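You operate a simulated robot arm through the tools that you are given. There is no shell and no other tool.

You are at the controls of a simulated robot arm. One attempt, no reset.

TASK
Take the small green block and leave it on the top of the tool chest. Then put the square collar with the purple side on top of the large yellow block. Then fetch the angle bracket in blue and set it on the thin square plate on the top of the large grey steel plate. Then put the middle-sized dark steel block on the top of the large grey steel plate away in the bulk bag marked steel. Then put the short dark steel block on top of the box tube with the orange stripe. Then take the job card in white and leave it on the squaring plate. Keep to this order. Set down upright: angle bracket in blue, job card in white.
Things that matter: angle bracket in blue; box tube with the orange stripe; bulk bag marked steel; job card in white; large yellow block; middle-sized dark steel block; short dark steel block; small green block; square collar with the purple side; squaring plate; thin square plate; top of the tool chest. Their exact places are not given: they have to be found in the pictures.

It is judged by the outcome, as a careful person would: the job done as asked, and still so three seconds after it is handed in. It fails if anything else is knocked over, pushed out of place, dropped, spilled or broken.

THE ROBOT
A 6-joint arm with a two-finger gripper on a trunk, on a base that drives. Base frame: it is fixed to the floor where the robot stands at the start and does not move with it; the origin is under the middle of the robot, x ahead of it, y to its left, z up. Lengths are in mm, angles in rad, forces in N, time in s.
Its first joint turns from -2.897 to 2.897 rad. Places, roughly: angle bracket in blue (6x4x5 cm) [-3000, -1000, 900]; box tube with the orange stripe (5x6x5 cm) [-3200, -500, 900]; bulk bag marked steel [-3800, 0, 500]; job card in white [-5250, -3750, 1250]; large yellow block [-3000, -500, 1000]; middle-sized dark steel block (7x4x3 cm) [-3100, -1100, 900]; short dark steel block (4x4x3 cm) [-4000, 300, 700]; small green block [-1500, 2000, 750]; square collar with the purple side (4x4x2 cm) [-3100, -500, 900]; squaring plate [-3000, -5200, 900]; thin square plate [-3000, -750, 750]; top of the tool chest [-3100, 1900, 900]. Payload 3.43 kg.
Tool frame: the origin (TCP) lies between the finger pads and is the grasp point; the fingertips stand 20 mm ahead of it; z points along the fingers, y is the line along which they close. Largest opening 190 mm; the body of the gripper starts 248 mm behind the TCP.
Orientation is told as [roll, pitch, yaw] about the base's x, y, z axes, in that order, counted from this pose: with the fingers straight down and closing along the base's y, the tool's x points along the base's -x, its y along +y and its z along -z.

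THE INTERFACE
- The arm moves only by the tool jog_arm. Its argument "commands" is a list of rows, each an object of numbers (a shift or turn left out is 0, a gripper value left out holds the last): "x", "y", "z": the shift along the tool's x, y, z in mm; "rx", "ry", "rz": the turn, a rotation vector about the tool's x, y, z in rad; "jaw": the gripper command, from -1 (fully open) to 1 (shut), values between in proportion. In form: [{"x": .., "y": .., "z": .., "rx": .., "ry": .., "rz": .., "jaw": ..}, ...]. A call has 1 to 20 rows; each row is the pose to reach, as a shift and turn from the pose commanded when the call began, along the tool's axes at that moment. Each row takes 0.2 s and may step no farther than 50 mm and 0.15 rad from the row before; otherwise, or with a gripper value out of range, the whole call is refused. A pose out of reach is approached as far as the arm can. The call stops where the force on the tool passes 40 N (or 10 N more than at its start, if that is more) or the arm is blocked; 0.2 s more then pass. Each finger travels about 153 mm/s and halts on what it meets, pressing with about 34 N; the grip force reading is that of the motor and also rises with nothing between the fingers. The clock runs only during rows and for 0.2 s after the last one: add rows that repeat a pose to give the fingers time. The reply holds the time, the measured pose of the TCP, the force on the tool along the base axes, the opening and the grip force, in the units named above and with some noise, with the torque about the TCP (base axes, N m) and any sound that the robot's microphone picked up.
- Cameras (640 x 400 px; columns grow to the right, rows downward): "scene" is now at [68.9, 183, 1637.5]; the picture's right is [-0.20, -0.98, 0.00], its down [-0.58, 0.12, -0.81] and it looks along [0.79, -0.16, -0.59] (base axes); focal length 277 px, centre (320, 200). "wrist" rides on the gripper at [70, -9, -288] in the tool frame; the picture's right is [0.12, 0.99, 0.00], its down [-0.96, 0.12, -0.25] and it looks along [-0.25, 0.03, 0.97] (tool axes); focal length 261 px, centre (320, 200).
- get_image(camera): a new picture of that camera. The clock stands still meanwhile.
- move_column(by): slides the trunk up (or, below 0, down) by that many mm; the arm and the scene camera ride with it, the base frame stays. It gives what a move gives, with no picture.
- roll_base(legs): drives the robot by 1 to 6 legs, each [ahead, turn to the left] in mm and rad, along the robot's own axes; the way and the turn of a leg run together, so that a leg with both is an arc; at most 1500 mm and 3.142 rad a leg. The arm and the cameras ride along, it lands a little off, and it stops where it bumps. It gives what a move gives.
- aim_head(pan, tilt): turns the head with the scene camera to pan (to the left, within 2.094 rad either way) and tilt (down, from -0.506 to 1.204), counted from straight ahead of the robot. It gives what a move gives.
- probe_pixels(camera, pixels): there is no depth. For up to 12 entries [column, row, z] of the newest picture of that camera ("zoom" is the newest enlarged one), the place [x, y] in the base frame at which the ray of that pixel passes the height z, good to about 2 mm. The clock stands still meanwhile.
- inspect(camera, box): a new picture of the part [left, top, right, bottom] of that camera's present view, enlarged. The clock stands still meanwhile.
- hand_in(): hands the job in; it is judged then, once.

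Open the gripper and draw the arm clear of the work before you hand the job in, unless the task says otherwise.

The tools are called after "Call:" as a command line: name --argument value ..., lists and objects as JSON in quotes. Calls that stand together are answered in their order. jog_arm: Moves the arm, as the interface text tells. Its arguments: {"type":"object","properties":{"commands":{"type":"array","items":{"type":"object","properties":{"x":{"type":"number"},"y":{"type":"number"},"z":{"type":"number"},"rx":{"type":"number"},"ry":{"type":"number"},"rz":{"type":"number"},"jaw":{"type":"number"}}}}},"required":["commands"]} The other tools are called the same way: move_column (by) slides the trunk up or down; roll_base (legs) drives the base; aim_head (pan, tilt) turns the head that bears the scene camera; get_image (camera) takes a picture; probe_pixels (camera, pixels) gives the place at which the rays of pixels pass given heights; inspect (camera, box) takes an enlarged picture of a part of a camera's view; hand_in () hands the job in.

At the start:

```text
time_s: 0.0
tcp_pos: [626.2, -64.7, 1079.2]
tcp_rot: [-0.001, 0.0, -0.002]
wrist_force: [-0.6, -0.1, 1.0]
wrist_torque: [-0.01, 0.01, 0.0]
finger_gap: 190.2
grasp_force: 0.1
trunk travel left (down, up): [-200.0, 240.0]
robot x, y, heading: [5.0, -15.2, 0.0]
head pan, tilt: [-0.204, 0.634]
```

scene: 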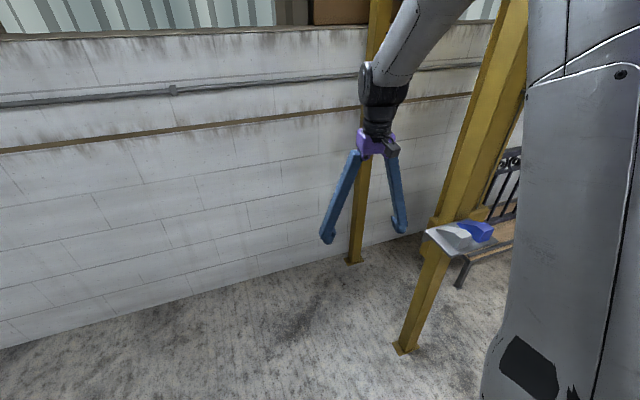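
wrist: 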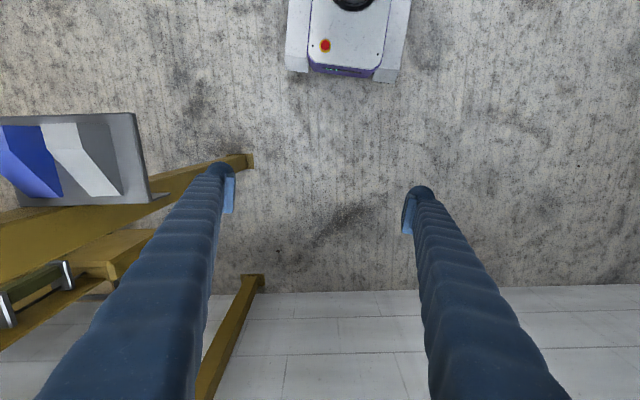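

The scene picture shows a wall ahead; all targets are behind the robot. I turn the head left to look around first.

Call:
aim_head --pan 2.09 --tilt 0.3

Call:
get_image --camera "scene"

Call:
aim_head --pan -2.09 --tilt 0.3

Call:
get_image --camera "scene"

```text
time_s: 2.1
tcp_pos: [626.7, -63.6, 1079.7]
tcp_rot: [0.0, -0.002, 0.0]
wrist_force: [-0.3, 1.1, 0.0]
wrist_torque: [-0.01, -0.04, -0.03]
finger_gap: 190.0
grasp_force: 0.2
trunk travel left (down, up): [-200.0, 240.0]
robot x, y, heading: [1.7, -9.5, 0.002]
head pan, tilt: [2.089, 0.3]
```

```text
taken
```

scene: 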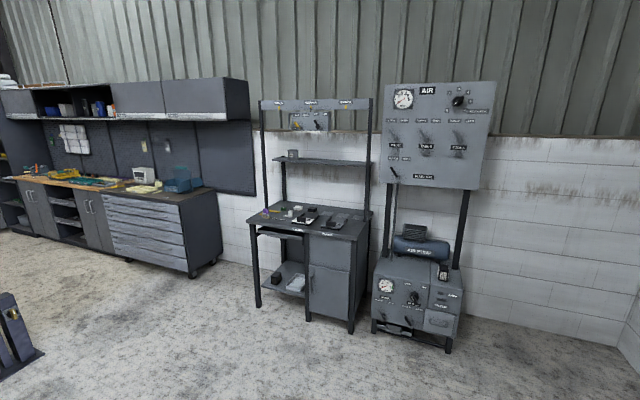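

```text
time_s: 5.5
tcp_pos: [626.7, -64.0, 1079.1]
tcp_rot: [0.001, -0.001, -0.002]
wrist_force: [0.2, -0.3, -0.7]
wrist_torque: [0.0, 0.05, 0.0]
finger_gap: 189.8
grasp_force: 0.1
trunk travel left (down, up): [-200.0, 240.0]
robot x, y, heading: [2.1, -13.2, -0.004]
head pan, tilt: [-2.089, 0.3]
```

```text
taken
```

scene: 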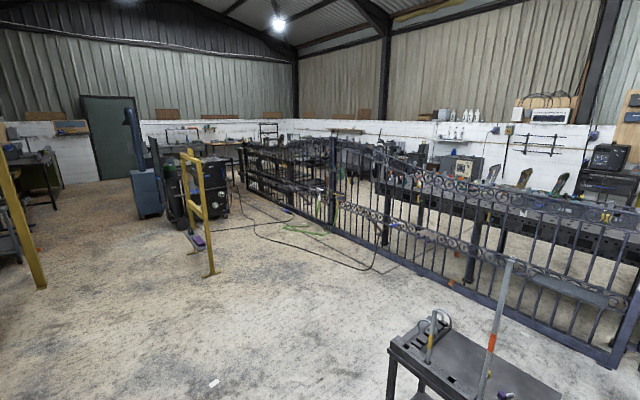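

The pictures show the assembly bench and tool chest back-left, and a trolley behind-right. I draw the arm in a little before turning to the left.

Call:
jog_arm --commands '[{"x": 40}, {"x": 80}, {"x": 120}, {"x": 160}, {"x": 190}]'

Call:
roll_base --legs '[[0, 1.2]]'

Call:
aim_head --pan 1.2 --tilt 0.35

Call:
get_image --camera "scene"

Call:
aim_head --pan 2.09 --tilt 0.35

Call:
get_image --camera "scene"

```text
time_s: 6.7
tcp_pos: [435.4, -61.6, 1078.5]
tcp_rot: [0.0, -0.001, -0.002]
wrist_force: [0.3, 0.5, -0.8]
wrist_torque: [-0.02, 0.01, 0.01]
finger_gap: 189.9
grasp_force: 0.0
trunk travel left (down, up): [-200.0, 240.0]
robot x, y, heading: [3.2, -10.0, -0.0]
head pan, tilt: [-2.089, 0.3]
```

```text
time_s: 11.8
tcp_pos: [215.7, 373.3, 1079.5]
tcp_rot: [0.001, 0.0, 1.18]
wrist_force: [2.1, -0.9, -0.1]
wrist_torque: [0.18, 0.4, 0.03]
finger_gap: 190.0
grasp_force: 0.0
trunk travel left (down, up): [-200.0, 240.0]
robot x, y, heading: [50.1, -30.3, 1.171]
head pan, tilt: [-2.089, 0.3]
stopped in leg 1: the robot was blocked; the commanded pose is now the measured one
```

```text
time_s: 14.6
tcp_pos: [214.2, 374.0, 1080.4]
tcp_rot: [0.0, 0.0, 1.18]
wrist_force: [0.3, 0.0, -0.4]
wrist_torque: [0.01, 0.0, -0.01]
finger_gap: 190.2
grasp_force: 0.0
trunk travel left (down, up): [-200.0, 240.0]
robot x, y, heading: [54.0, -28.7, 1.171]
head pan, tilt: [1.201, 0.351]
```

```text
taken
```

scene: 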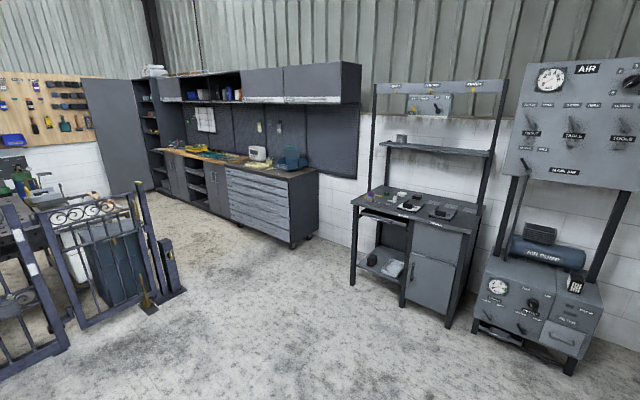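

```text
time_s: 15.8
tcp_pos: [214.7, 373.9, 1079.4]
tcp_rot: [0.001, 0.001, 1.179]
wrist_force: [0.0, -0.2, -0.7]
wrist_torque: [-0.02, 0.02, 0.03]
finger_gap: 190.0
grasp_force: 0.0
trunk travel left (down, up): [-200.0, 240.0]
robot x, y, heading: [53.9, -28.7, 1.175]
head pan, tilt: [2.089, 0.351]
```

```text
taken
```

scene: 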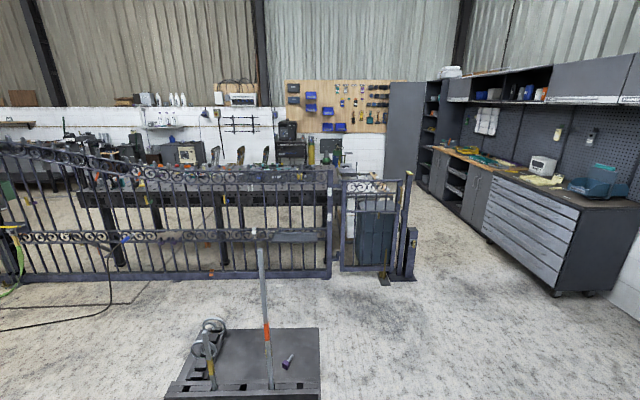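

The turn was blocked near its end: the trolley behind me (165–320, 330–400) is close. I look down at it before moving away.

Call:
aim_head --pan 2.09 --tilt 0.9

Call:
get_image --camera "scene"

Call:
probe_pixels --camera "scene" --pixels '[[320, 200, 0], [320, 200, 500], [320, 390, 0], [100, 200, 0], [500, 200, 0]]'

```text
time_s: 16.8
tcp_pos: [215.3, 374.9, 1080.0]
tcp_rot: [-0.002, -0.001, 1.18]
wrist_force: [0.2, -0.6, -0.7]
wrist_torque: [0.02, 0.02, -0.03]
finger_gap: 190.1
grasp_force: 0.1
trunk travel left (down, up): [-200.0, 240.0]
robot x, y, heading: [48.7, -30.6, 1.178]
head pan, tilt: [2.089, 0.901]
```

```text
taken
```

scene: 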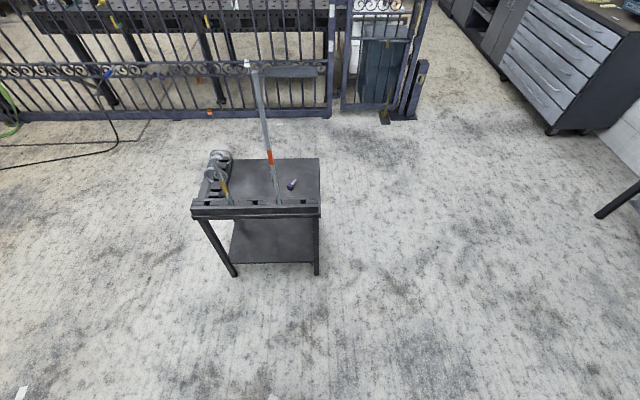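

```text
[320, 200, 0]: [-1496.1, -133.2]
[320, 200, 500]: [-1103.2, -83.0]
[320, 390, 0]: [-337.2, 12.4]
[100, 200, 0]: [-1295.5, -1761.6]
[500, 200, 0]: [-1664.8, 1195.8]
```

The trolley is over 1 m away, so it wasn't what blocked. I look to the front and right for the obstacle.

Call:
aim_head --pan 0.3 --tilt 0.9

Call:
get_image --camera "scene"

Call:
aim_head --pan -1.0 --tilt 0.9

Call:
get_image --camera "scene"

Call:
aim_head --pan -2.09 --tilt 0.9

Call:
get_image --camera "scene"

```text
time_s: 18.6
tcp_pos: [213.7, 373.7, 1080.5]
tcp_rot: [0.002, -0.001, 1.181]
wrist_force: [0.2, 0.7, -0.6]
wrist_torque: [0.0, -0.02, -0.02]
finger_gap: 189.9
grasp_force: 0.1
trunk travel left (down, up): [-200.0, 240.0]
robot x, y, heading: [52.7, -30.7, 1.176]
head pan, tilt: [0.3, 0.901]
```

```text
taken
```

scene: 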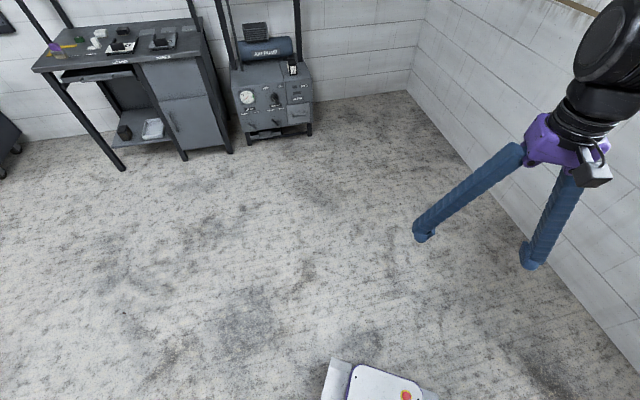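

```text
time_s: 20.1
tcp_pos: [214.5, 374.4, 1079.3]
tcp_rot: [0.0, 0.001, 1.178]
wrist_force: [0.4, 0.5, 0.0]
wrist_torque: [-0.02, 0.01, -0.01]
finger_gap: 189.9
grasp_force: 0.1
trunk travel left (down, up): [-200.0, 240.0]
robot x, y, heading: [54.4, -30.9, 1.175]
head pan, tilt: [-1.0, 0.901]
```

```text
taken
```

scene: 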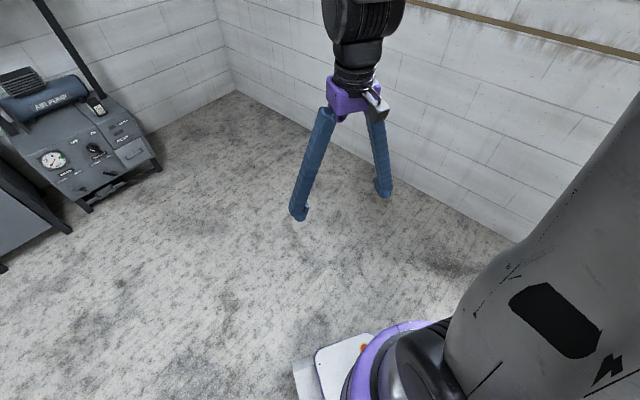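

```text
time_s: 21.4
tcp_pos: [213.8, 373.3, 1078.7]
tcp_rot: [0.0, -0.001, 1.178]
wrist_force: [0.4, 0.6, 0.6]
wrist_torque: [-0.01, 0.04, -0.01]
finger_gap: 190.1
grasp_force: 0.1
trunk travel left (down, up): [-200.0, 240.0]
robot x, y, heading: [50.4, -29.2, 1.176]
head pan, tilt: [-2.089, 0.901]
```

```text
taken
```

scene: 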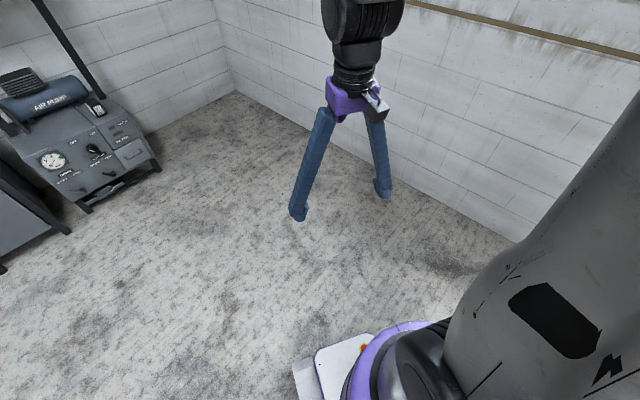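

The last two pictures are identical, so I retake the picture at pan -2.09.

Call:
get_image --camera "scene"

Call:
get_image --camera "wrist"

```text
taken
```

scene: 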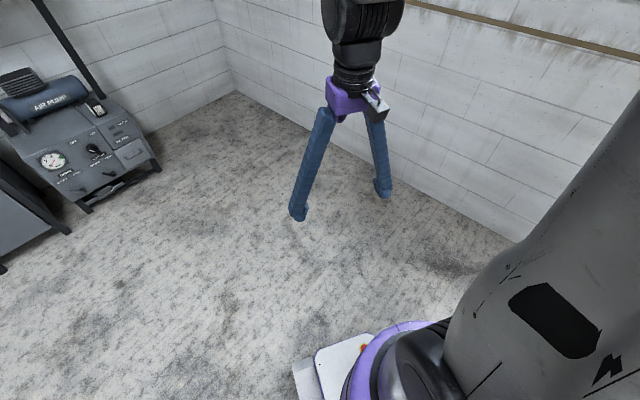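

```text
taken
```

wrist: 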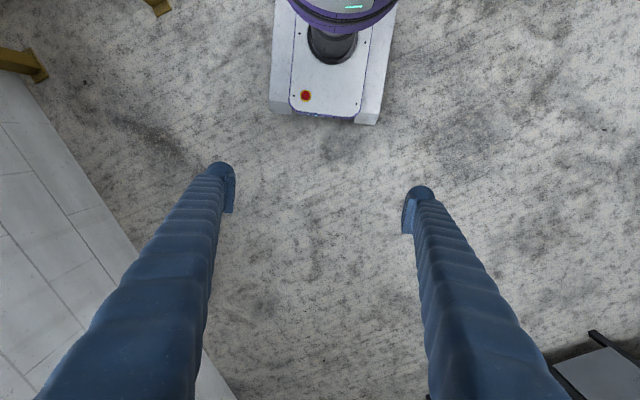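

I check the believed camera direction by probing this picture.

Call:
probe_pixels --camera "scene" --pixels '[[320, 200, 0], [320, 200, 800], [300, 205, 1060], [320, 390, 0]]'

Call:
aim_head --pan -1.5 --tilt 0.5

Call:
get_image --camera "scene"

```text
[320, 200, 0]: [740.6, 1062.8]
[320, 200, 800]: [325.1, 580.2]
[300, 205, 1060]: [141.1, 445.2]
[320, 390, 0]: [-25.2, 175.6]
```

```text
time_s: 22.4
tcp_pos: [214.7, 374.2, 1079.2]
tcp_rot: [0.001, 0.0, 1.178]
wrist_force: [-0.3, 0.1, -0.2]
wrist_torque: [0.0, -0.03, -0.01]
finger_gap: 189.9
grasp_force: 0.0
trunk travel left (down, up): [-200.0, 240.0]
robot x, y, heading: [49.3, -29.2, 1.174]
head pan, tilt: [-1.499, 0.499]
```

```text
taken
```

scene: 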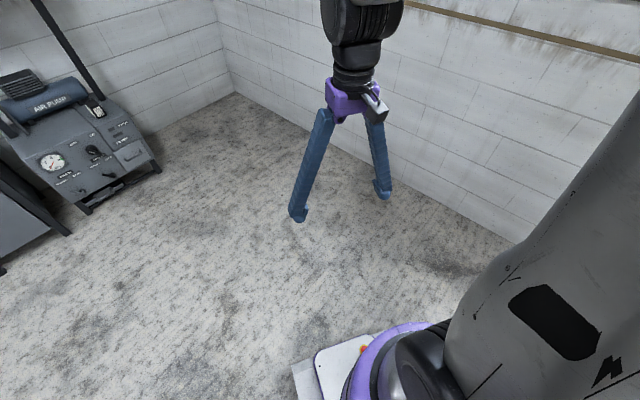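

The scene view no longer changes though the head reading does. I swing it back to the left to test whether it is stuck.

Call:
aim_head --pan 0.5 --tilt 0.5

Call:
get_image --camera "scene"

```text
time_s: 24.3
tcp_pos: [214.6, 373.8, 1079.3]
tcp_rot: [0.0, 0.002, 1.181]
wrist_force: [0.2, 0.4, -0.4]
wrist_torque: [-0.01, 0.03, -0.02]
finger_gap: 190.0
grasp_force: 0.0
trunk travel left (down, up): [-200.0, 240.0]
robot x, y, heading: [51.7, -28.6, 1.178]
head pan, tilt: [0.499, 0.499]
```

```text
taken
```

scene: 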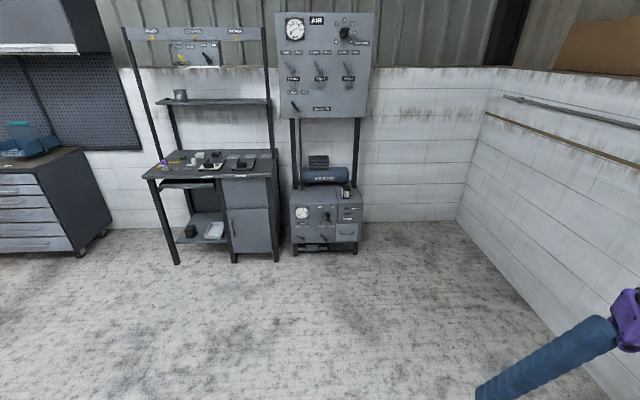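

The head works to the left; the bench with the small parts is at (150–280, 150–260). I probe its feet and top to plan the drive.

Call:
probe_pixels --camera "scene" --pixels '[[178, 264, 0], [278, 260, 0], [293, 255, 0], [357, 252, 0], [148, 178, 750], [277, 172, 750], [75, 255, 0], [112, 232, 0], [250, 160, 750], [190, 158, 750]]'

Call:
inspect --camera "scene" --box '[130, 130, 290, 230]'

```text
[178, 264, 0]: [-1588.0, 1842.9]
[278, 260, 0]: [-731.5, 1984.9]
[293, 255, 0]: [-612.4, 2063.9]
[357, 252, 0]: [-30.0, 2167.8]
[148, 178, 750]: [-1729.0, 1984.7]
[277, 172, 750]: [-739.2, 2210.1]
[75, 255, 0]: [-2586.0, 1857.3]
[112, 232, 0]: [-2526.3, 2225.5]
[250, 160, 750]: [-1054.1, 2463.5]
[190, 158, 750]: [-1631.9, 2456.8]
```

```text
4.00 times, centred on (210, 180) of scene
```

zoom: 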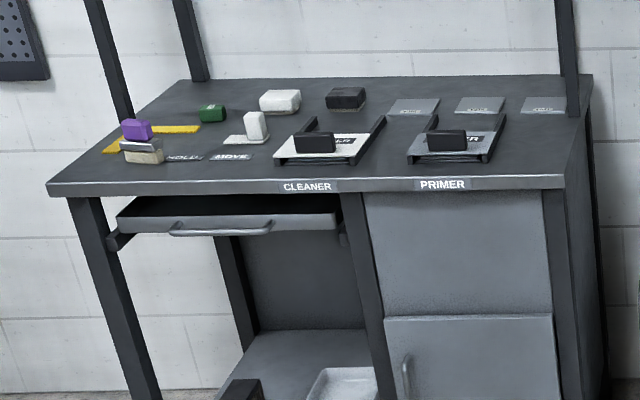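

The bench top is around 830 mm high with its front at y≈1850; green block at zoom (212,113). I move ahead away from whatever blocked the turn, then turn left toward the bench.

Call:
roll_base --legs '[[300, 0], [0, 1.35]]'

Call:
aim_head --pan 0.0 --tilt 0.5

Call:
get_image --camera "scene"

```text
time_s: 31.4
tcp_pos: [-168.1, 533.2, 1081.1]
tcp_rot: [0.003, -0.001, 2.454]
wrist_force: [0.1, 1.1, -0.6]
wrist_torque: [-0.36, 0.28, 0.03]
finger_gap: 189.9
grasp_force: 0.0
trunk travel left (down, up): [-200.0, 240.0]
robot x, y, heading: [206.0, 297.4, 2.469]
head pan, tilt: [0.499, 0.499]
stopped in leg 2: the robot was blocked; the commanded pose is now the measured one
```

```text
time_s: 32.4
tcp_pos: [-168.5, 531.2, 1081.1]
tcp_rot: [0.0, 0.0, 2.453]
wrist_force: [0.3, 0.0, 0.2]
wrist_torque: [-0.04, 0.0, 0.01]
finger_gap: 189.8
grasp_force: 0.1
trunk travel left (down, up): [-200.0, 240.0]
robot x, y, heading: [204.1, 297.9, 2.469]
head pan, tilt: [0.0, 0.499]
```

```text
taken
```

scene: 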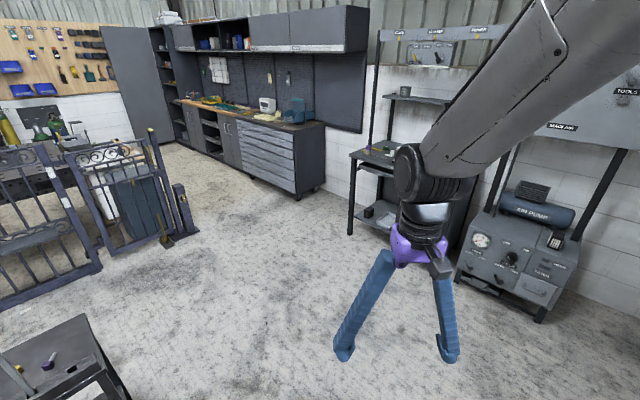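

The turn stopped just short at 2.469 rad with free floor around. I continue: small turn, drive toward the bench to about (-1450,1330), then turn to face it.

Call:
roll_base --legs '[[0, 0.1], [1000, 0]]'

```text
time_s: 40.2
tcp_pos: [-1053.2, 1047.2, 1080.7]
tcp_rot: [0.001, 0.001, 2.551]
wrist_force: [0.2, 0.5, 0.1]
wrist_torque: [-0.03, -0.04, -0.01]
finger_gap: 189.9
grasp_force: 0.1
trunk travel left (down, up): [-200.0, 240.0]
robot x, y, heading: [-658.9, 851.7, 2.57]
head pan, tilt: [0.0, 0.499]
```

That went well. I go on to about (-1480,1290) and turn to face the bench.

Call:
roll_base --legs '[[920, 0], [0, -1.0]]'

Call:
aim_head --pan 0.1 --tilt 0.75

Call:
get_image --camera "scene"

Call:
get_image --camera "wrist"

```text
time_s: 50.4
tcp_pos: [-1474.4, 1780.2, 1080.8]
tcp_rot: [0.0, -0.001, 1.573]
wrist_force: [-0.7, -0.2, 0.5]
wrist_torque: [0.03, -0.07, 0.03]
finger_gap: 189.8
grasp_force: 0.1
trunk travel left (down, up): [-200.0, 240.0]
robot x, y, heading: [-1464.3, 1340.9, 1.595]
head pan, tilt: [0.0, 0.499]
```

```text
time_s: 51.1
tcp_pos: [-1473.9, 1780.5, 1082.0]
tcp_rot: [0.002, -0.001, 1.572]
wrist_force: [1.9, -0.2, -0.1]
wrist_torque: [0.01, 0.31, 0.0]
finger_gap: 190.0
grasp_force: 0.1
trunk travel left (down, up): [-200.0, 240.0]
robot x, y, heading: [-1468.5, 1343.1, 1.593]
head pan, tilt: [0.099, 0.75]
```

```text
taken
```

scene: 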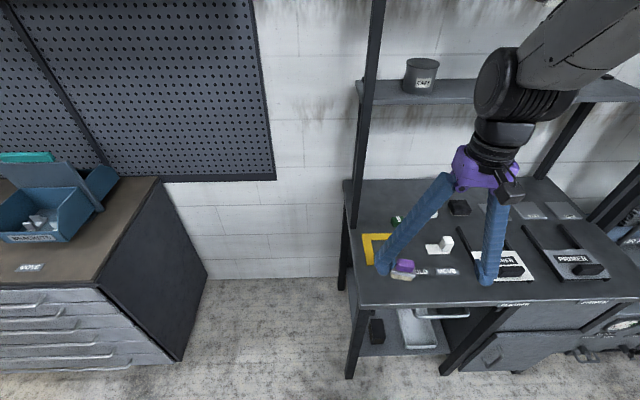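

```text
taken
```

wrist: 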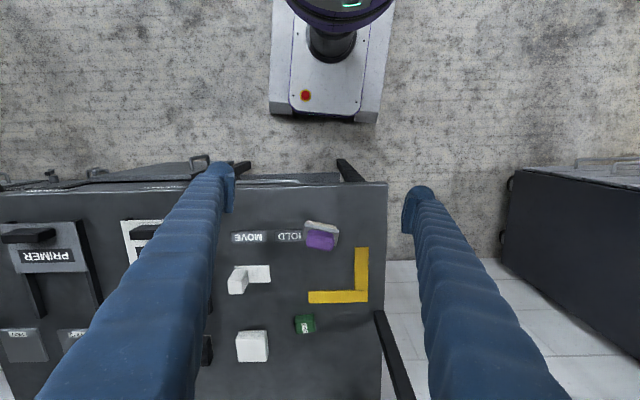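

The green block is at wrist (305,324) and scene (397,220). I probe both at several heights to triangulate the bench height.

Call:
probe_pixels --camera "wrist" --pixels '[[305, 324, 800], [305, 324, 850], [305, 324, 900], [369, 249, 800], [369, 249, 850], [369, 249, 900], [386, 183, 850]]'

Call:
probe_pixels --camera "scene" --pixels '[[397, 220, 800], [397, 220, 850], [397, 220, 900], [363, 234, 800], [363, 234, 850], [363, 234, 900]]'

Call:
inspect --camera "wrist" --box '[200, 220, 420, 357]'

Call:
inspect --camera "scene" --box '[340, 190, 500, 290]'

```text
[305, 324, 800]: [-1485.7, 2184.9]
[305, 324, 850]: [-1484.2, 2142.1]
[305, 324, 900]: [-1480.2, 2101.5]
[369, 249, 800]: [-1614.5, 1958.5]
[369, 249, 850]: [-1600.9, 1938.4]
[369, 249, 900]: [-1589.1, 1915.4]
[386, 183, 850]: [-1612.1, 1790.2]
```

```text
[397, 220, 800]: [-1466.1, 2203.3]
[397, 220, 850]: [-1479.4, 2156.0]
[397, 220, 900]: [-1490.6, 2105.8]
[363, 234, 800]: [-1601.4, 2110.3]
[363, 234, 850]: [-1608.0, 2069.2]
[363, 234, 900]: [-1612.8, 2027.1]
```

```text
2.91 times, centred on (310, 288) of wrist
```

zoom: 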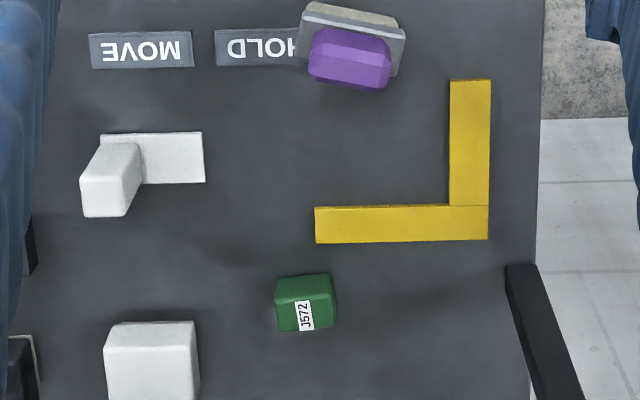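

```text
4.00 times, centred on (420, 240) of scene
```

zoom: 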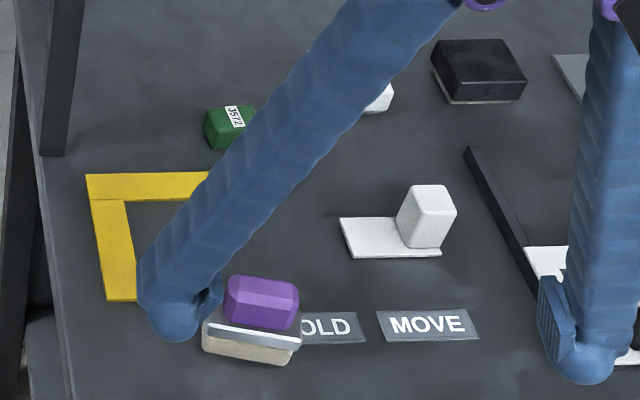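

I match the yellow L's far corner in both pictures (wrist zoom (488,240), scene zoom (87,174)) to fix the table height.

Call:
probe_pixels --camera "wrist" --pixels '[[367.7, 301.7, 750], [367.7, 301.7, 800], [367.7, 301.7, 850], [367.7, 301.7, 900]]'

Call:
probe_pixels --camera "scene" --pixels '[[361.75, 233.5, 750], [361.75, 233.5, 800], [361.75, 233.5, 850], [361.75, 233.5, 900]]'

```text
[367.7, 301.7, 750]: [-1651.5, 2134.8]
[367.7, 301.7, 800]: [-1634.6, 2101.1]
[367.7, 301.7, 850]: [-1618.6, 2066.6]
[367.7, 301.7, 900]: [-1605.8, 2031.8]
```

```text
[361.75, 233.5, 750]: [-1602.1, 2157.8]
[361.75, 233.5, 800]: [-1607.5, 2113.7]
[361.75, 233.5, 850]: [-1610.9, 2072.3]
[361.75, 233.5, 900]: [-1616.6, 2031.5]
```

The bench top is about 870 mm. I probe the shelf's front edge and the post to see whether the shelf overhangs the green block.

Call:
probe_pixels --camera "scene" --pixels '[[362, 82, 1150], [362, 82, 1250], [362, 82, 1350], [353, 229, 870], [346, 182, 870], [358, 100, 1200], [358, 100, 1300]]'

Call:
inspect --camera "scene" --box '[320, 0, 640, 200]'

Call:
aim_head --pan 0.1 --tilt 0.2

Call:
get_image --camera "scene"

```text
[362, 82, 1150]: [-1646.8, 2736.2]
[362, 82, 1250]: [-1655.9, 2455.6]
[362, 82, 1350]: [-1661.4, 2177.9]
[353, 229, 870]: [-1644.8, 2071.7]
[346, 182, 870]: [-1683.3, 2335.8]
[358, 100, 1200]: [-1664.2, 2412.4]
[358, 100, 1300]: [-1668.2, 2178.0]
```

```text
2.00 times, centred on (480, 100) of scene
```

zoom: 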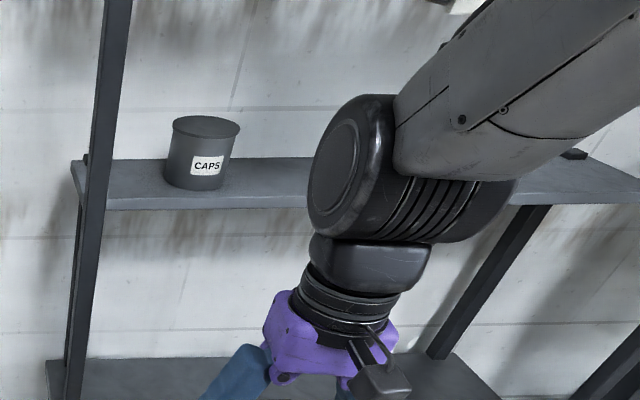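

```text
time_s: 52.1
tcp_pos: [-1475.6, 1779.2, 1082.1]
tcp_rot: [0.0, -0.001, 1.57]
wrist_force: [-0.8, 0.5, 1.0]
wrist_torque: [-0.01, -0.01, 0.03]
finger_gap: 189.8
grasp_force: 0.0
trunk travel left (down, up): [-200.0, 240.0]
robot x, y, heading: [-1468.3, 1341.1, 1.59]
head pan, tilt: [0.099, 0.201]
```

```text
taken
```

scene: 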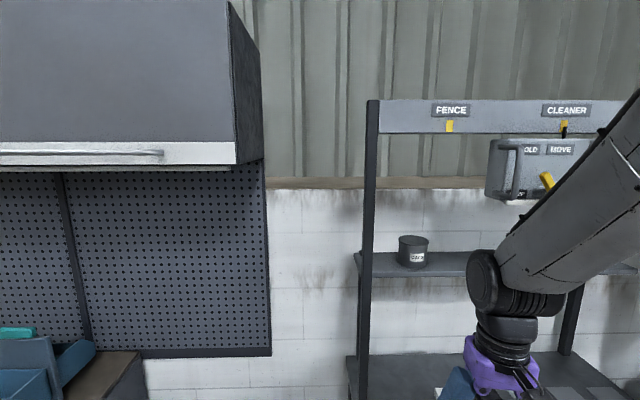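

The post stands at about (-1645, 2080) with the shelf behind it around z 1350, so a vertical wrist could foul it. I tilt the tool forward by 0.6 rad, narrow the jaw to ~90 mm and advance above the block for a closer look.

Call:
jog_arm --commands '[{"x": -25, "ry": -0.075, "jaw": 0.05}, {"x": -50, "ry": -0.15}, {"x": -75, "ry": -0.225}, {"x": -100, "ry": -0.3}, {"x": -125, "ry": -0.375}, {"x": -150, "ry": -0.45}, {"x": -175, "ry": -0.525}, {"x": -200, "ry": -0.6}, {"x": -230, "ry": -0.6}, {"x": -230, "ry": -0.6}]'

Call:
get_image --camera "wrist"

Call:
aim_head --pan 0.1 --tilt 0.6

Call:
get_image --camera "scene"

```text
time_s: 54.3
tcp_pos: [-1474.6, 2009.2, 1082.3]
tcp_rot: [0.0, -0.601, 1.57]
wrist_force: [0.4, -0.1, -0.2]
wrist_torque: [0.0, 0.02, -0.02]
finger_gap: 90.1
grasp_force: 0.0
trunk travel left (down, up): [-200.0, 240.0]
robot x, y, heading: [-1463.8, 1343.5, 1.596]
head pan, tilt: [0.099, 0.201]
```

```text
taken
```

wrist: 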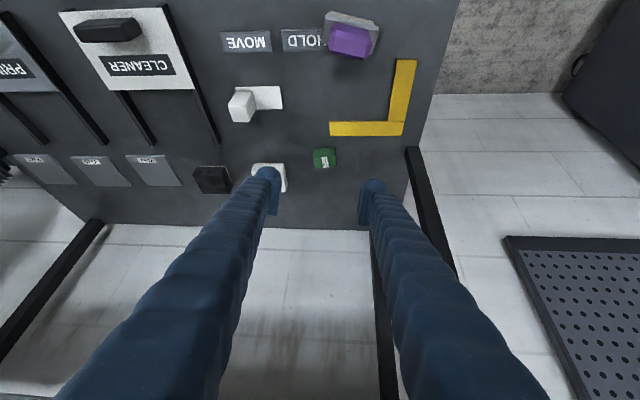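

```text
time_s: 55.2
tcp_pos: [-1474.9, 2011.1, 1080.3]
tcp_rot: [-0.001, -0.6, 1.573]
wrist_force: [0.5, 0.9, -0.5]
wrist_torque: [-0.01, 0.0, 0.02]
finger_gap: 90.1
grasp_force: 0.0
trunk travel left (down, up): [-200.0, 240.0]
robot x, y, heading: [-1462.4, 1342.0, 1.588]
head pan, tilt: [0.099, 0.6]
```

```text
taken
```

scene: 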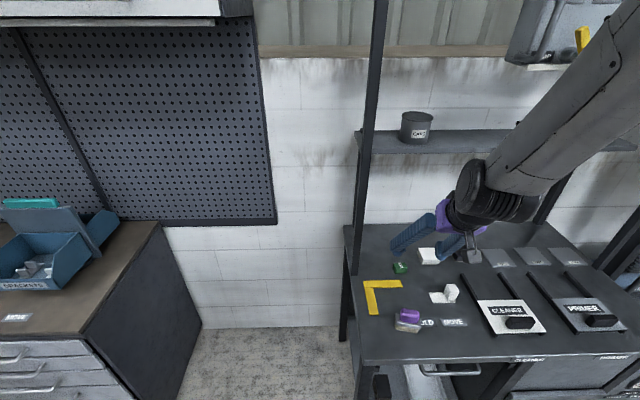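

The block shows at wrist (324,158) and scene (400,267). I zoom in on both to triangulate it.

Call:
inspect --camera "wrist" --box '[264, 120, 384, 195]'

Call:
inspect --camera "scene" --box '[360, 240, 440, 290]'

```text
5.33 times, centred on (324, 158) of wrist
```

zoom: 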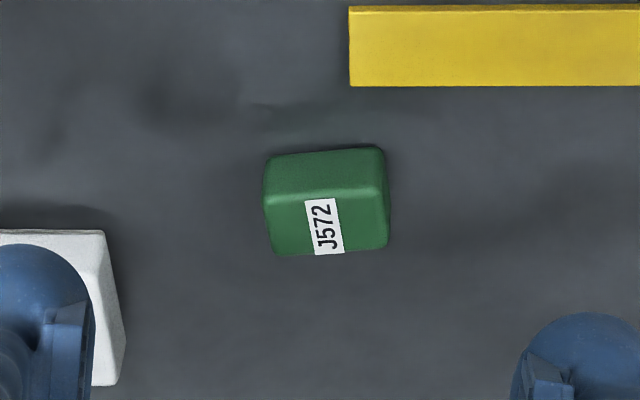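

```text
8.00 times, centred on (400, 265) of scene
```

zoom: 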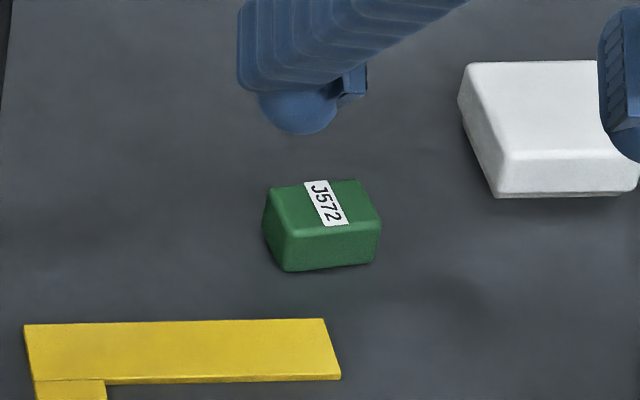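

I probe matching points on the block (front end of the label, bottom front edge, rear top edge) in both views.

Call:
probe_pixels --camera "wrist" --pixels '[[324, 157.8, 880], [324, 157.8, 920], [325, 148.6, 860], [325, 148.6, 880], [325.5, 167.5, 900], [325.5, 167.5, 920], [314, 159, 900], [335.5, 156, 900], [314.6, 150, 870], [335.3, 148.2, 870]]'

Call:
probe_pixels --camera "scene" --pixels '[[402.1, 268, 880], [402.1, 268, 920], [401.5, 273.5, 860], [401.5, 273.5, 880], [399.75, 262.9, 900], [399.75, 262.9, 920]]'

```text
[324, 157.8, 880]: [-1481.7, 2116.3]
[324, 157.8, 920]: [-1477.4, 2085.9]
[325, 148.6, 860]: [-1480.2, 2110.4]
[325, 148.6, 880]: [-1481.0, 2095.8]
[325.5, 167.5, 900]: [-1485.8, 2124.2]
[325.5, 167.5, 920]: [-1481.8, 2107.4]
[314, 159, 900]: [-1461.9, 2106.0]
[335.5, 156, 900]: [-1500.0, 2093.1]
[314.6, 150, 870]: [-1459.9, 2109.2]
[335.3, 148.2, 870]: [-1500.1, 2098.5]
```

```text
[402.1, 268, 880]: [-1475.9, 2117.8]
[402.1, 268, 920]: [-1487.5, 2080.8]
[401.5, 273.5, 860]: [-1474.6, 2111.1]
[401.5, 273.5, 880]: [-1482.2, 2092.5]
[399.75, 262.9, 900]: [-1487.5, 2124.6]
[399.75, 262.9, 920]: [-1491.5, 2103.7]
```

I probe the block's rear edge and the yellow bar's edge to fix the block's yaw.

Call:
probe_pixels --camera "wrist" --pixels '[[315.6, 168.3, 898], [336.75, 166.8, 898], [329.6, 136.6, 870], [384, 136.6, 870], [322.5, 158, 898], [325, 167.5, 898], [327, 157.5, 898], [328.3, 167, 898]]'

Call:
probe_pixels --camera "scene" --pixels '[[395.6, 273.5, 870], [406.9, 272.6, 870], [363, 280.5, 870], [400.5, 279.6, 870], [393.5, 263.4, 898], [405.2, 262.4, 898]]'

```text
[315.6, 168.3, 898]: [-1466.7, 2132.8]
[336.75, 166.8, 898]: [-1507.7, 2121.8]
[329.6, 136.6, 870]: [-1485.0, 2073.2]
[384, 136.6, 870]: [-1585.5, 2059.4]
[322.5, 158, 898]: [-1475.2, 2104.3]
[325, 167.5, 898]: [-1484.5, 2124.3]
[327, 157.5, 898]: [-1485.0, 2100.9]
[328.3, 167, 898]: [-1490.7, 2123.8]
```

```text
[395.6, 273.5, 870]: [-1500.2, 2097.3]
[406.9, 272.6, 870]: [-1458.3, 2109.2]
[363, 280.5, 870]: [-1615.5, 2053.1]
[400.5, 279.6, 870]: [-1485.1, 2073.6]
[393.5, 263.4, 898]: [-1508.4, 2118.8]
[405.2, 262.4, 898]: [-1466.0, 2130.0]
```

The block is about 42×25×28 mm, centre (-1484,2114,884), yawed about 0.27 rad. I check where the white block's near edge is before lowering fingers beside it.

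Call:
probe_pixels --camera "wrist" --pixels '[[283.7, 164, 905], [287.4, 192, 870], [287.4, 192, 905]]'

Call:
probe_pixels --camera "scene" --pixels '[[422.1, 264.4, 870], [422.1, 258, 905], [417.5, 251, 905]]'

Call:
jog_arm --commands '[{"x": -2, "y": 2, "z": 38, "ry": 0.063, "jaw": 0.25}, {"x": -5, "y": 4, "z": 77, "ry": 0.125}, {"x": -8, "y": 6, "z": 115, "ry": 0.19}, {"x": -10, "y": 9, "z": 153, "ry": 0.25}, {"x": -10, "y": 9, "z": 153, "ry": 0.25}]'

Call:
get_image --camera "wrist"

```text
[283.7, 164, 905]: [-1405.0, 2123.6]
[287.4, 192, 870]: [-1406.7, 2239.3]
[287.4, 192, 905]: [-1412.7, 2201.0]
```

```text
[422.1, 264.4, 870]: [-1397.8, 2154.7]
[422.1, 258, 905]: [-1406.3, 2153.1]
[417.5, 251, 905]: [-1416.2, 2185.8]
```

```text
time_s: 56.4
tcp_pos: [-1479.6, 2103.9, 959.0]
tcp_rot: [-0.001, -0.35, 1.571]
wrist_force: [0.6, 0.1, 0.3]
wrist_torque: [-0.04, -0.01, -0.02]
finger_gap: 71.1
grasp_force: 0.0
out of reach, approached as far as the arm can: row 2
trunk travel left (down, up): [-200.0, 240.0]
robot x, y, heading: [-1464.2, 1340.0, 1.592]
head pan, tilt: [0.099, 0.6]
```

```text
taken
```

wrist: 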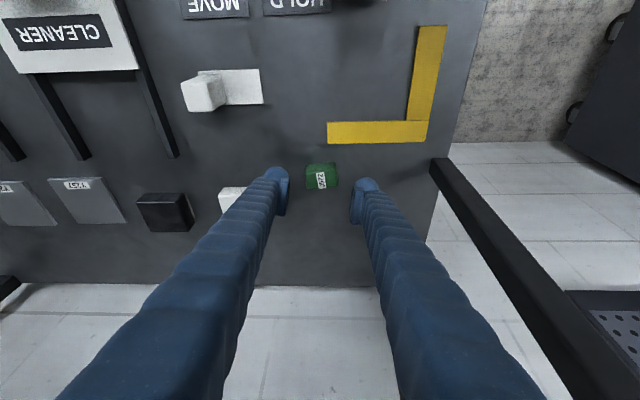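

The block lies between the fingertips (320,177). I yaw the tool by 0.27 rad to match the block, then look.

Call:
jog_arm --commands '[{"rx": -0.046, "rz": -0.127}, {"rx": -0.0926, "rz": -0.2535}, {"rx": -0.0926, "rz": -0.2535}]'

Call:
inspect --camera "wrist" --box '[240, 140, 400, 240]'

```text
time_s: 57.2
tcp_pos: [-1483.1, 2103.9, 961.5]
tcp_rot: [0.001, -0.35, 1.841]
wrist_force: [0.2, 0.0, 0.0]
wrist_torque: [0.03, 0.03, -0.01]
finger_gap: 71.1
grasp_force: 0.0
trunk travel left (down, up): [-200.0, 240.0]
robot x, y, heading: [-1462.6, 1344.3, 1.595]
head pan, tilt: [0.099, 0.6]
```

```text
4.00 times, centred on (320, 190) of wrist
```

zoom: 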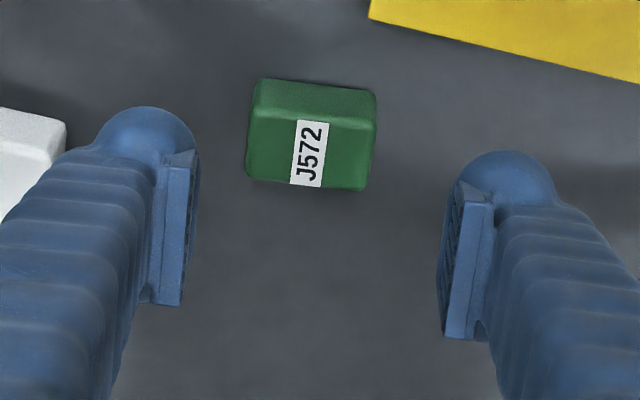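

The block is aligned between the fingers. I lower around it.

Call:
jog_arm --commands '[{"x": 5.3, "y": -0.6, "z": 20}, {"x": 10.6, "y": -1.3, "z": 40}, {"x": 14, "y": -1.9, "z": 52}, {"x": 15.9, "y": -1.9, "z": 59.6}, {"x": 15.9, "y": -1.9, "z": 59.6}]'

Call:
get_image --camera "wrist"

Call:
inspect --camera "scene" --box '[350, 210, 480, 291]'

```text
time_s: 58.4
tcp_pos: [-1482.4, 2110.4, 900.0]
tcp_rot: [0.0, -0.352, 1.841]
wrist_force: [-0.3, 0.0, -0.4]
wrist_torque: [-0.02, 0.0, -0.01]
finger_gap: 71.2
grasp_force: 0.0
trunk travel left (down, up): [-200.0, 240.0]
robot x, y, heading: [-1466.3, 1344.4, 1.592]
head pan, tilt: [0.099, 0.6]
```

```text
taken
```

wrist: 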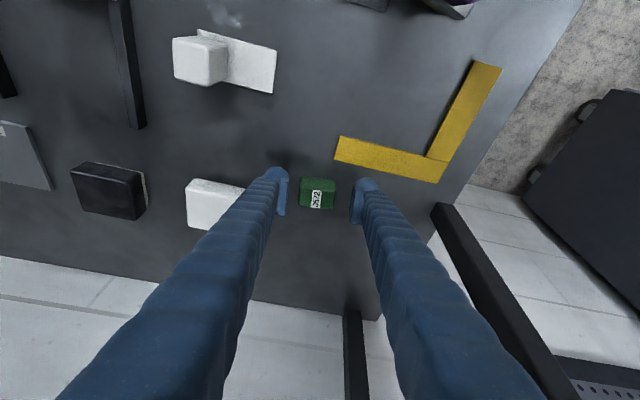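

```text
4.92 times, centred on (415, 250) of scene
```

zoom: 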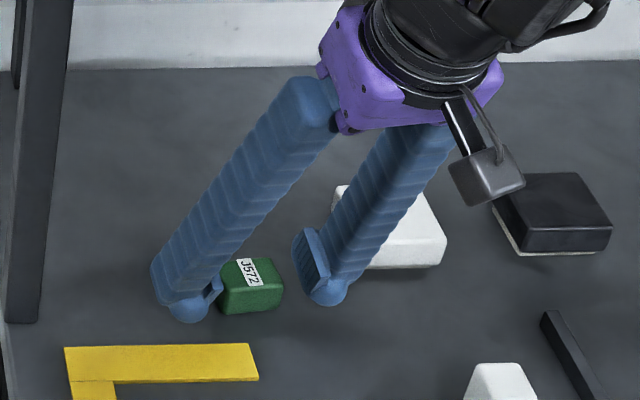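

The fingers straddle the block. I lower 3 mm more and close.

Call:
jog_arm --commands '[{"x": 1, "z": 2.8}, {"x": 1, "z": 2.8, "jaw": 1}, {"x": 1, "z": 2.8}, {"x": 1, "z": 2.8}, {"x": 1, "z": 2.8}]'

Call:
inspect --camera "wrist" --box '[240, 140, 400, 240]'

```text
time_s: 59.6
tcp_pos: [-1483.2, 2111.2, 897.3]
tcp_rot: [-0.001, -0.35, 1.842]
wrist_force: [-0.2, 0.2, -0.3]
wrist_torque: [-0.04, 0.01, 0.02]
finger_gap: 43.8
grasp_force: 33.7
trunk travel left (down, up): [-200.0, 240.0]
robot x, y, heading: [-1464.6, 1340.6, 1.593]
head pan, tilt: [0.099, 0.6]
```

```text
4.00 times, centred on (320, 190) of wrist
```

zoom: 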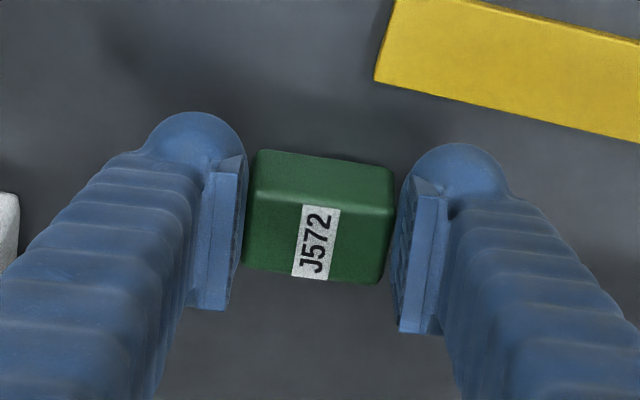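

The block is held (43.8 mm, 34 N). I lift straight up, then draw back from the bench keeping the same tilt.

Call:
jog_arm --commands '[{"x": -10, "z": -28}, {"x": -24, "z": -66}, {"x": -41, "z": -112}, {"x": -41, "z": -112}]'

Call:
jog_arm --commands '[{"x": 40, "z": -20}, {"x": 80, "z": -40}, {"x": 120, "z": -60}, {"x": 160, "z": -80}, {"x": 200, "z": -100}, {"x": 240, "z": -120}, {"x": 280, "z": -140}, {"x": 280, "z": -140}]'

Call:
aim_head --pan 1.0 --tilt 0.6

Call:
get_image --camera "scene"

Call:
get_image --camera "wrist"

Call:
probe_pixels --camera "scene" --pixels '[[320, 200, 0], [320, 300, 0], [100, 200, 0], [500, 100, 900], [300, 100, 900]]'

```text
time_s: 60.6
tcp_pos: [-1481.7, 2111.1, 1020.1]
tcp_rot: [0.0, -0.35, 1.841]
wrist_force: [0.1, 0.0, -0.7]
wrist_torque: [-0.01, -0.01, 0.01]
finger_gap: 43.7
grasp_force: 33.6
trunk travel left (down, up): [-200.0, 240.0]
robot x, y, heading: [-1464.4, 1343.2, 1.593]
head pan, tilt: [0.099, 0.6]
```

```text
time_s: 62.4
tcp_pos: [-1399.7, 1814.6, 1056.9]
tcp_rot: [0.002, -0.346, 1.841]
wrist_force: [0.2, 0.8, -0.9]
wrist_torque: [0.0, 0.01, -0.01]
finger_gap: 43.7
grasp_force: 33.9
out of reach, approached as far as the arm can: row 7, 8
trunk travel left (down, up): [-200.0, 240.0]
robot x, y, heading: [-1462.6, 1340.9, 1.595]
head pan, tilt: [0.099, 0.6]
```

```text
time_s: 63.6
tcp_pos: [-1399.4, 1815.8, 1057.9]
tcp_rot: [0.002, -0.348, 1.841]
wrist_force: [-0.6, 0.2, -0.8]
wrist_torque: [-0.04, 0.03, 0.0]
finger_gap: 43.7
grasp_force: 33.8
trunk travel left (down, up): [-200.0, 240.0]
robot x, y, heading: [-1464.1, 1338.9, 1.592]
head pan, tilt: [1.0, 0.6]
```

```text
taken
```

scene: 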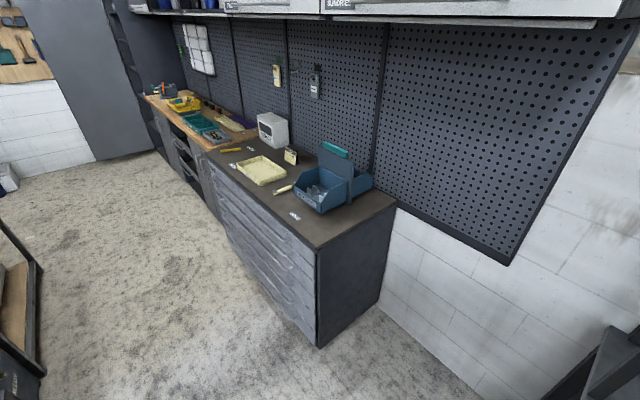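

```text
taken
```

wrist: 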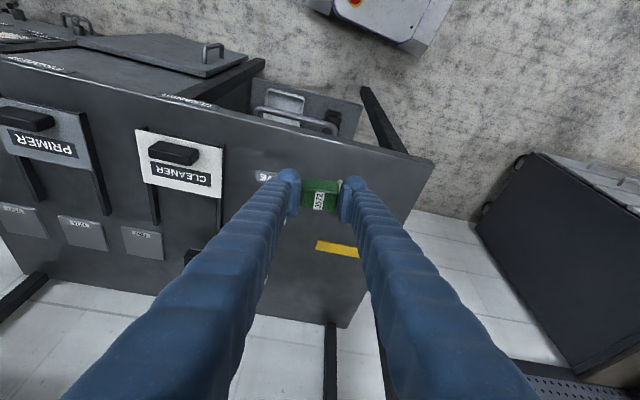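

```text
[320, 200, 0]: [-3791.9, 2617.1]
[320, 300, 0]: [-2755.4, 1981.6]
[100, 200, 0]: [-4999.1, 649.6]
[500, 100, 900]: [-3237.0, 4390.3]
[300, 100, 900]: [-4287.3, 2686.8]
```

The tool chest's dark top carries a bin, tray and labels; its front-right corner at (318,250) is free. I probe the chest edges and the dark frame at left before driving.

Call:
probe_pixels --camera "scene" --pixels '[[318, 345, 0], [380, 300, 0], [318, 250, 900], [318, 250, 950], [397, 203, 900], [397, 203, 950], [40, 290, 0], [40, 375, 0], [207, 155, 950], [40, 265, 800]]'

Call:
inspect --camera "scene" --box '[200, 130, 424, 270]'

Call:
aim_head --pan 1.7 --tilt 0.6

Call:
get_image --camera "scene"

```text
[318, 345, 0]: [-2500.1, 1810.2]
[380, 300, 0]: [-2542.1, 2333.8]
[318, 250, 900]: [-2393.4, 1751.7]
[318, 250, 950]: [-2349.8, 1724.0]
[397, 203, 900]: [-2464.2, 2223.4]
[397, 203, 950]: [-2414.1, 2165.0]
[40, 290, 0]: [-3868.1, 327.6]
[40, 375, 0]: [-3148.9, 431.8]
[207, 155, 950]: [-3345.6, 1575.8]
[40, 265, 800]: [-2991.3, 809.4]
```

```text
2.86 times, centred on (312, 200) of scene
```

zoom: 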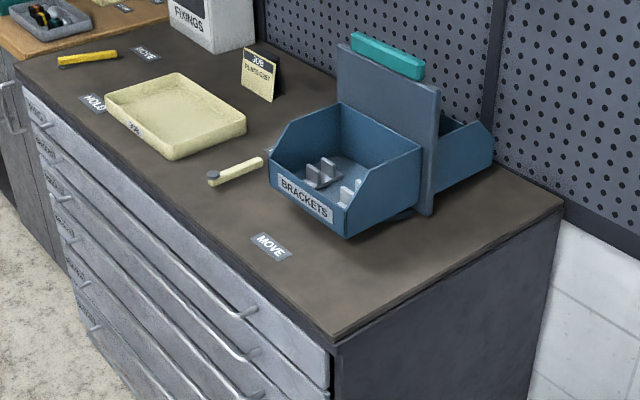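

```text
time_s: 64.6
tcp_pos: [-1399.0, 1815.8, 1056.5]
tcp_rot: [0.002, -0.348, 1.842]
wrist_force: [1.3, 0.4, -0.8]
wrist_torque: [-0.01, -0.01, 0.01]
finger_gap: 43.5
grasp_force: 33.3
trunk travel left (down, up): [-200.0, 240.0]
robot x, y, heading: [-1466.4, 1344.0, 1.59]
head pan, tilt: [1.7, 0.6]
```

```text
taken
```

scene: 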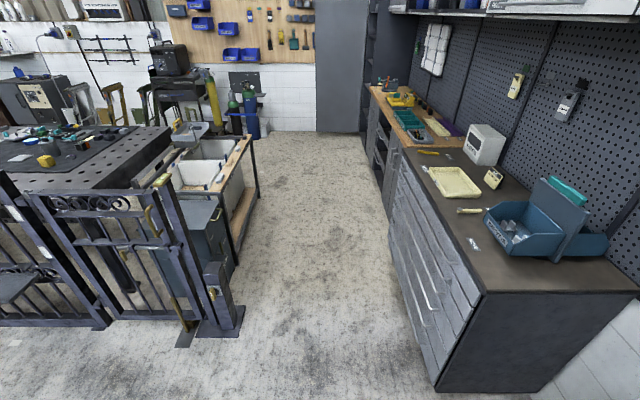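

I probe the gate's end post foot (240,335) and surfaces in this picture to check the clearance of the aisle.

Call:
probe_pixels --camera "scene" --pixels '[[240, 335, 0], [180, 345, 0], [110, 325, 0], [437, 392, 0], [482, 292, 800], [638, 292, 800], [390, 215, 0], [474, 245, 800], [540, 245, 800], [236, 262, 0]]'

Call:
inspect --camera "scene" --box '[400, 130, 640, 280]'

```text
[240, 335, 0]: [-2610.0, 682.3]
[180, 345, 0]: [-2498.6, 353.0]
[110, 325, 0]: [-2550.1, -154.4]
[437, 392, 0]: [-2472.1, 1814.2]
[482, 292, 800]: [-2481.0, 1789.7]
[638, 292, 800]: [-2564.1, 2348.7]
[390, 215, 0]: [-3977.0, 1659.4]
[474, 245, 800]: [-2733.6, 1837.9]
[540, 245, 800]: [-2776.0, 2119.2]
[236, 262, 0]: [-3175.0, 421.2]
```

```text
2.67 times, centred on (520, 205) of scene
```

zoom: 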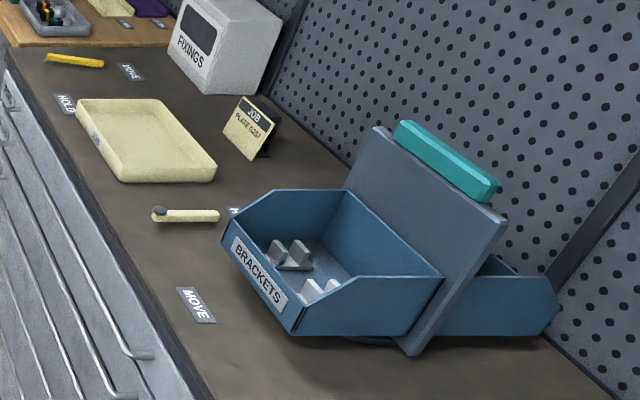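

The aisle is clear: gate post foot at (-2610,680), chest front at y≈1800. I back off, turn left, drive along the aisle to x≈-2600 and turn to face the chest.

Call:
roll_base --legs '[[-100, 0], [0, 1.55], [1130, 0]]'

```text
time_s: 69.0
tcp_pos: [-1729.6, 1639.8, 1058.6]
tcp_rot: [0.006, -0.341, 2.575]
wrist_force: [0.0, -0.5, -1.3]
wrist_torque: [-0.1, 0.15, 0.05]
finger_gap: 43.3
grasp_force: 33.9
trunk travel left (down, up): [-200.0, 240.0]
robot x, y, heading: [-1440.0, 1258.5, 2.338]
head pan, tilt: [1.7, 0.6]
stopped in leg 2: the robot was blocked; the commanded pose is now the measured one
```

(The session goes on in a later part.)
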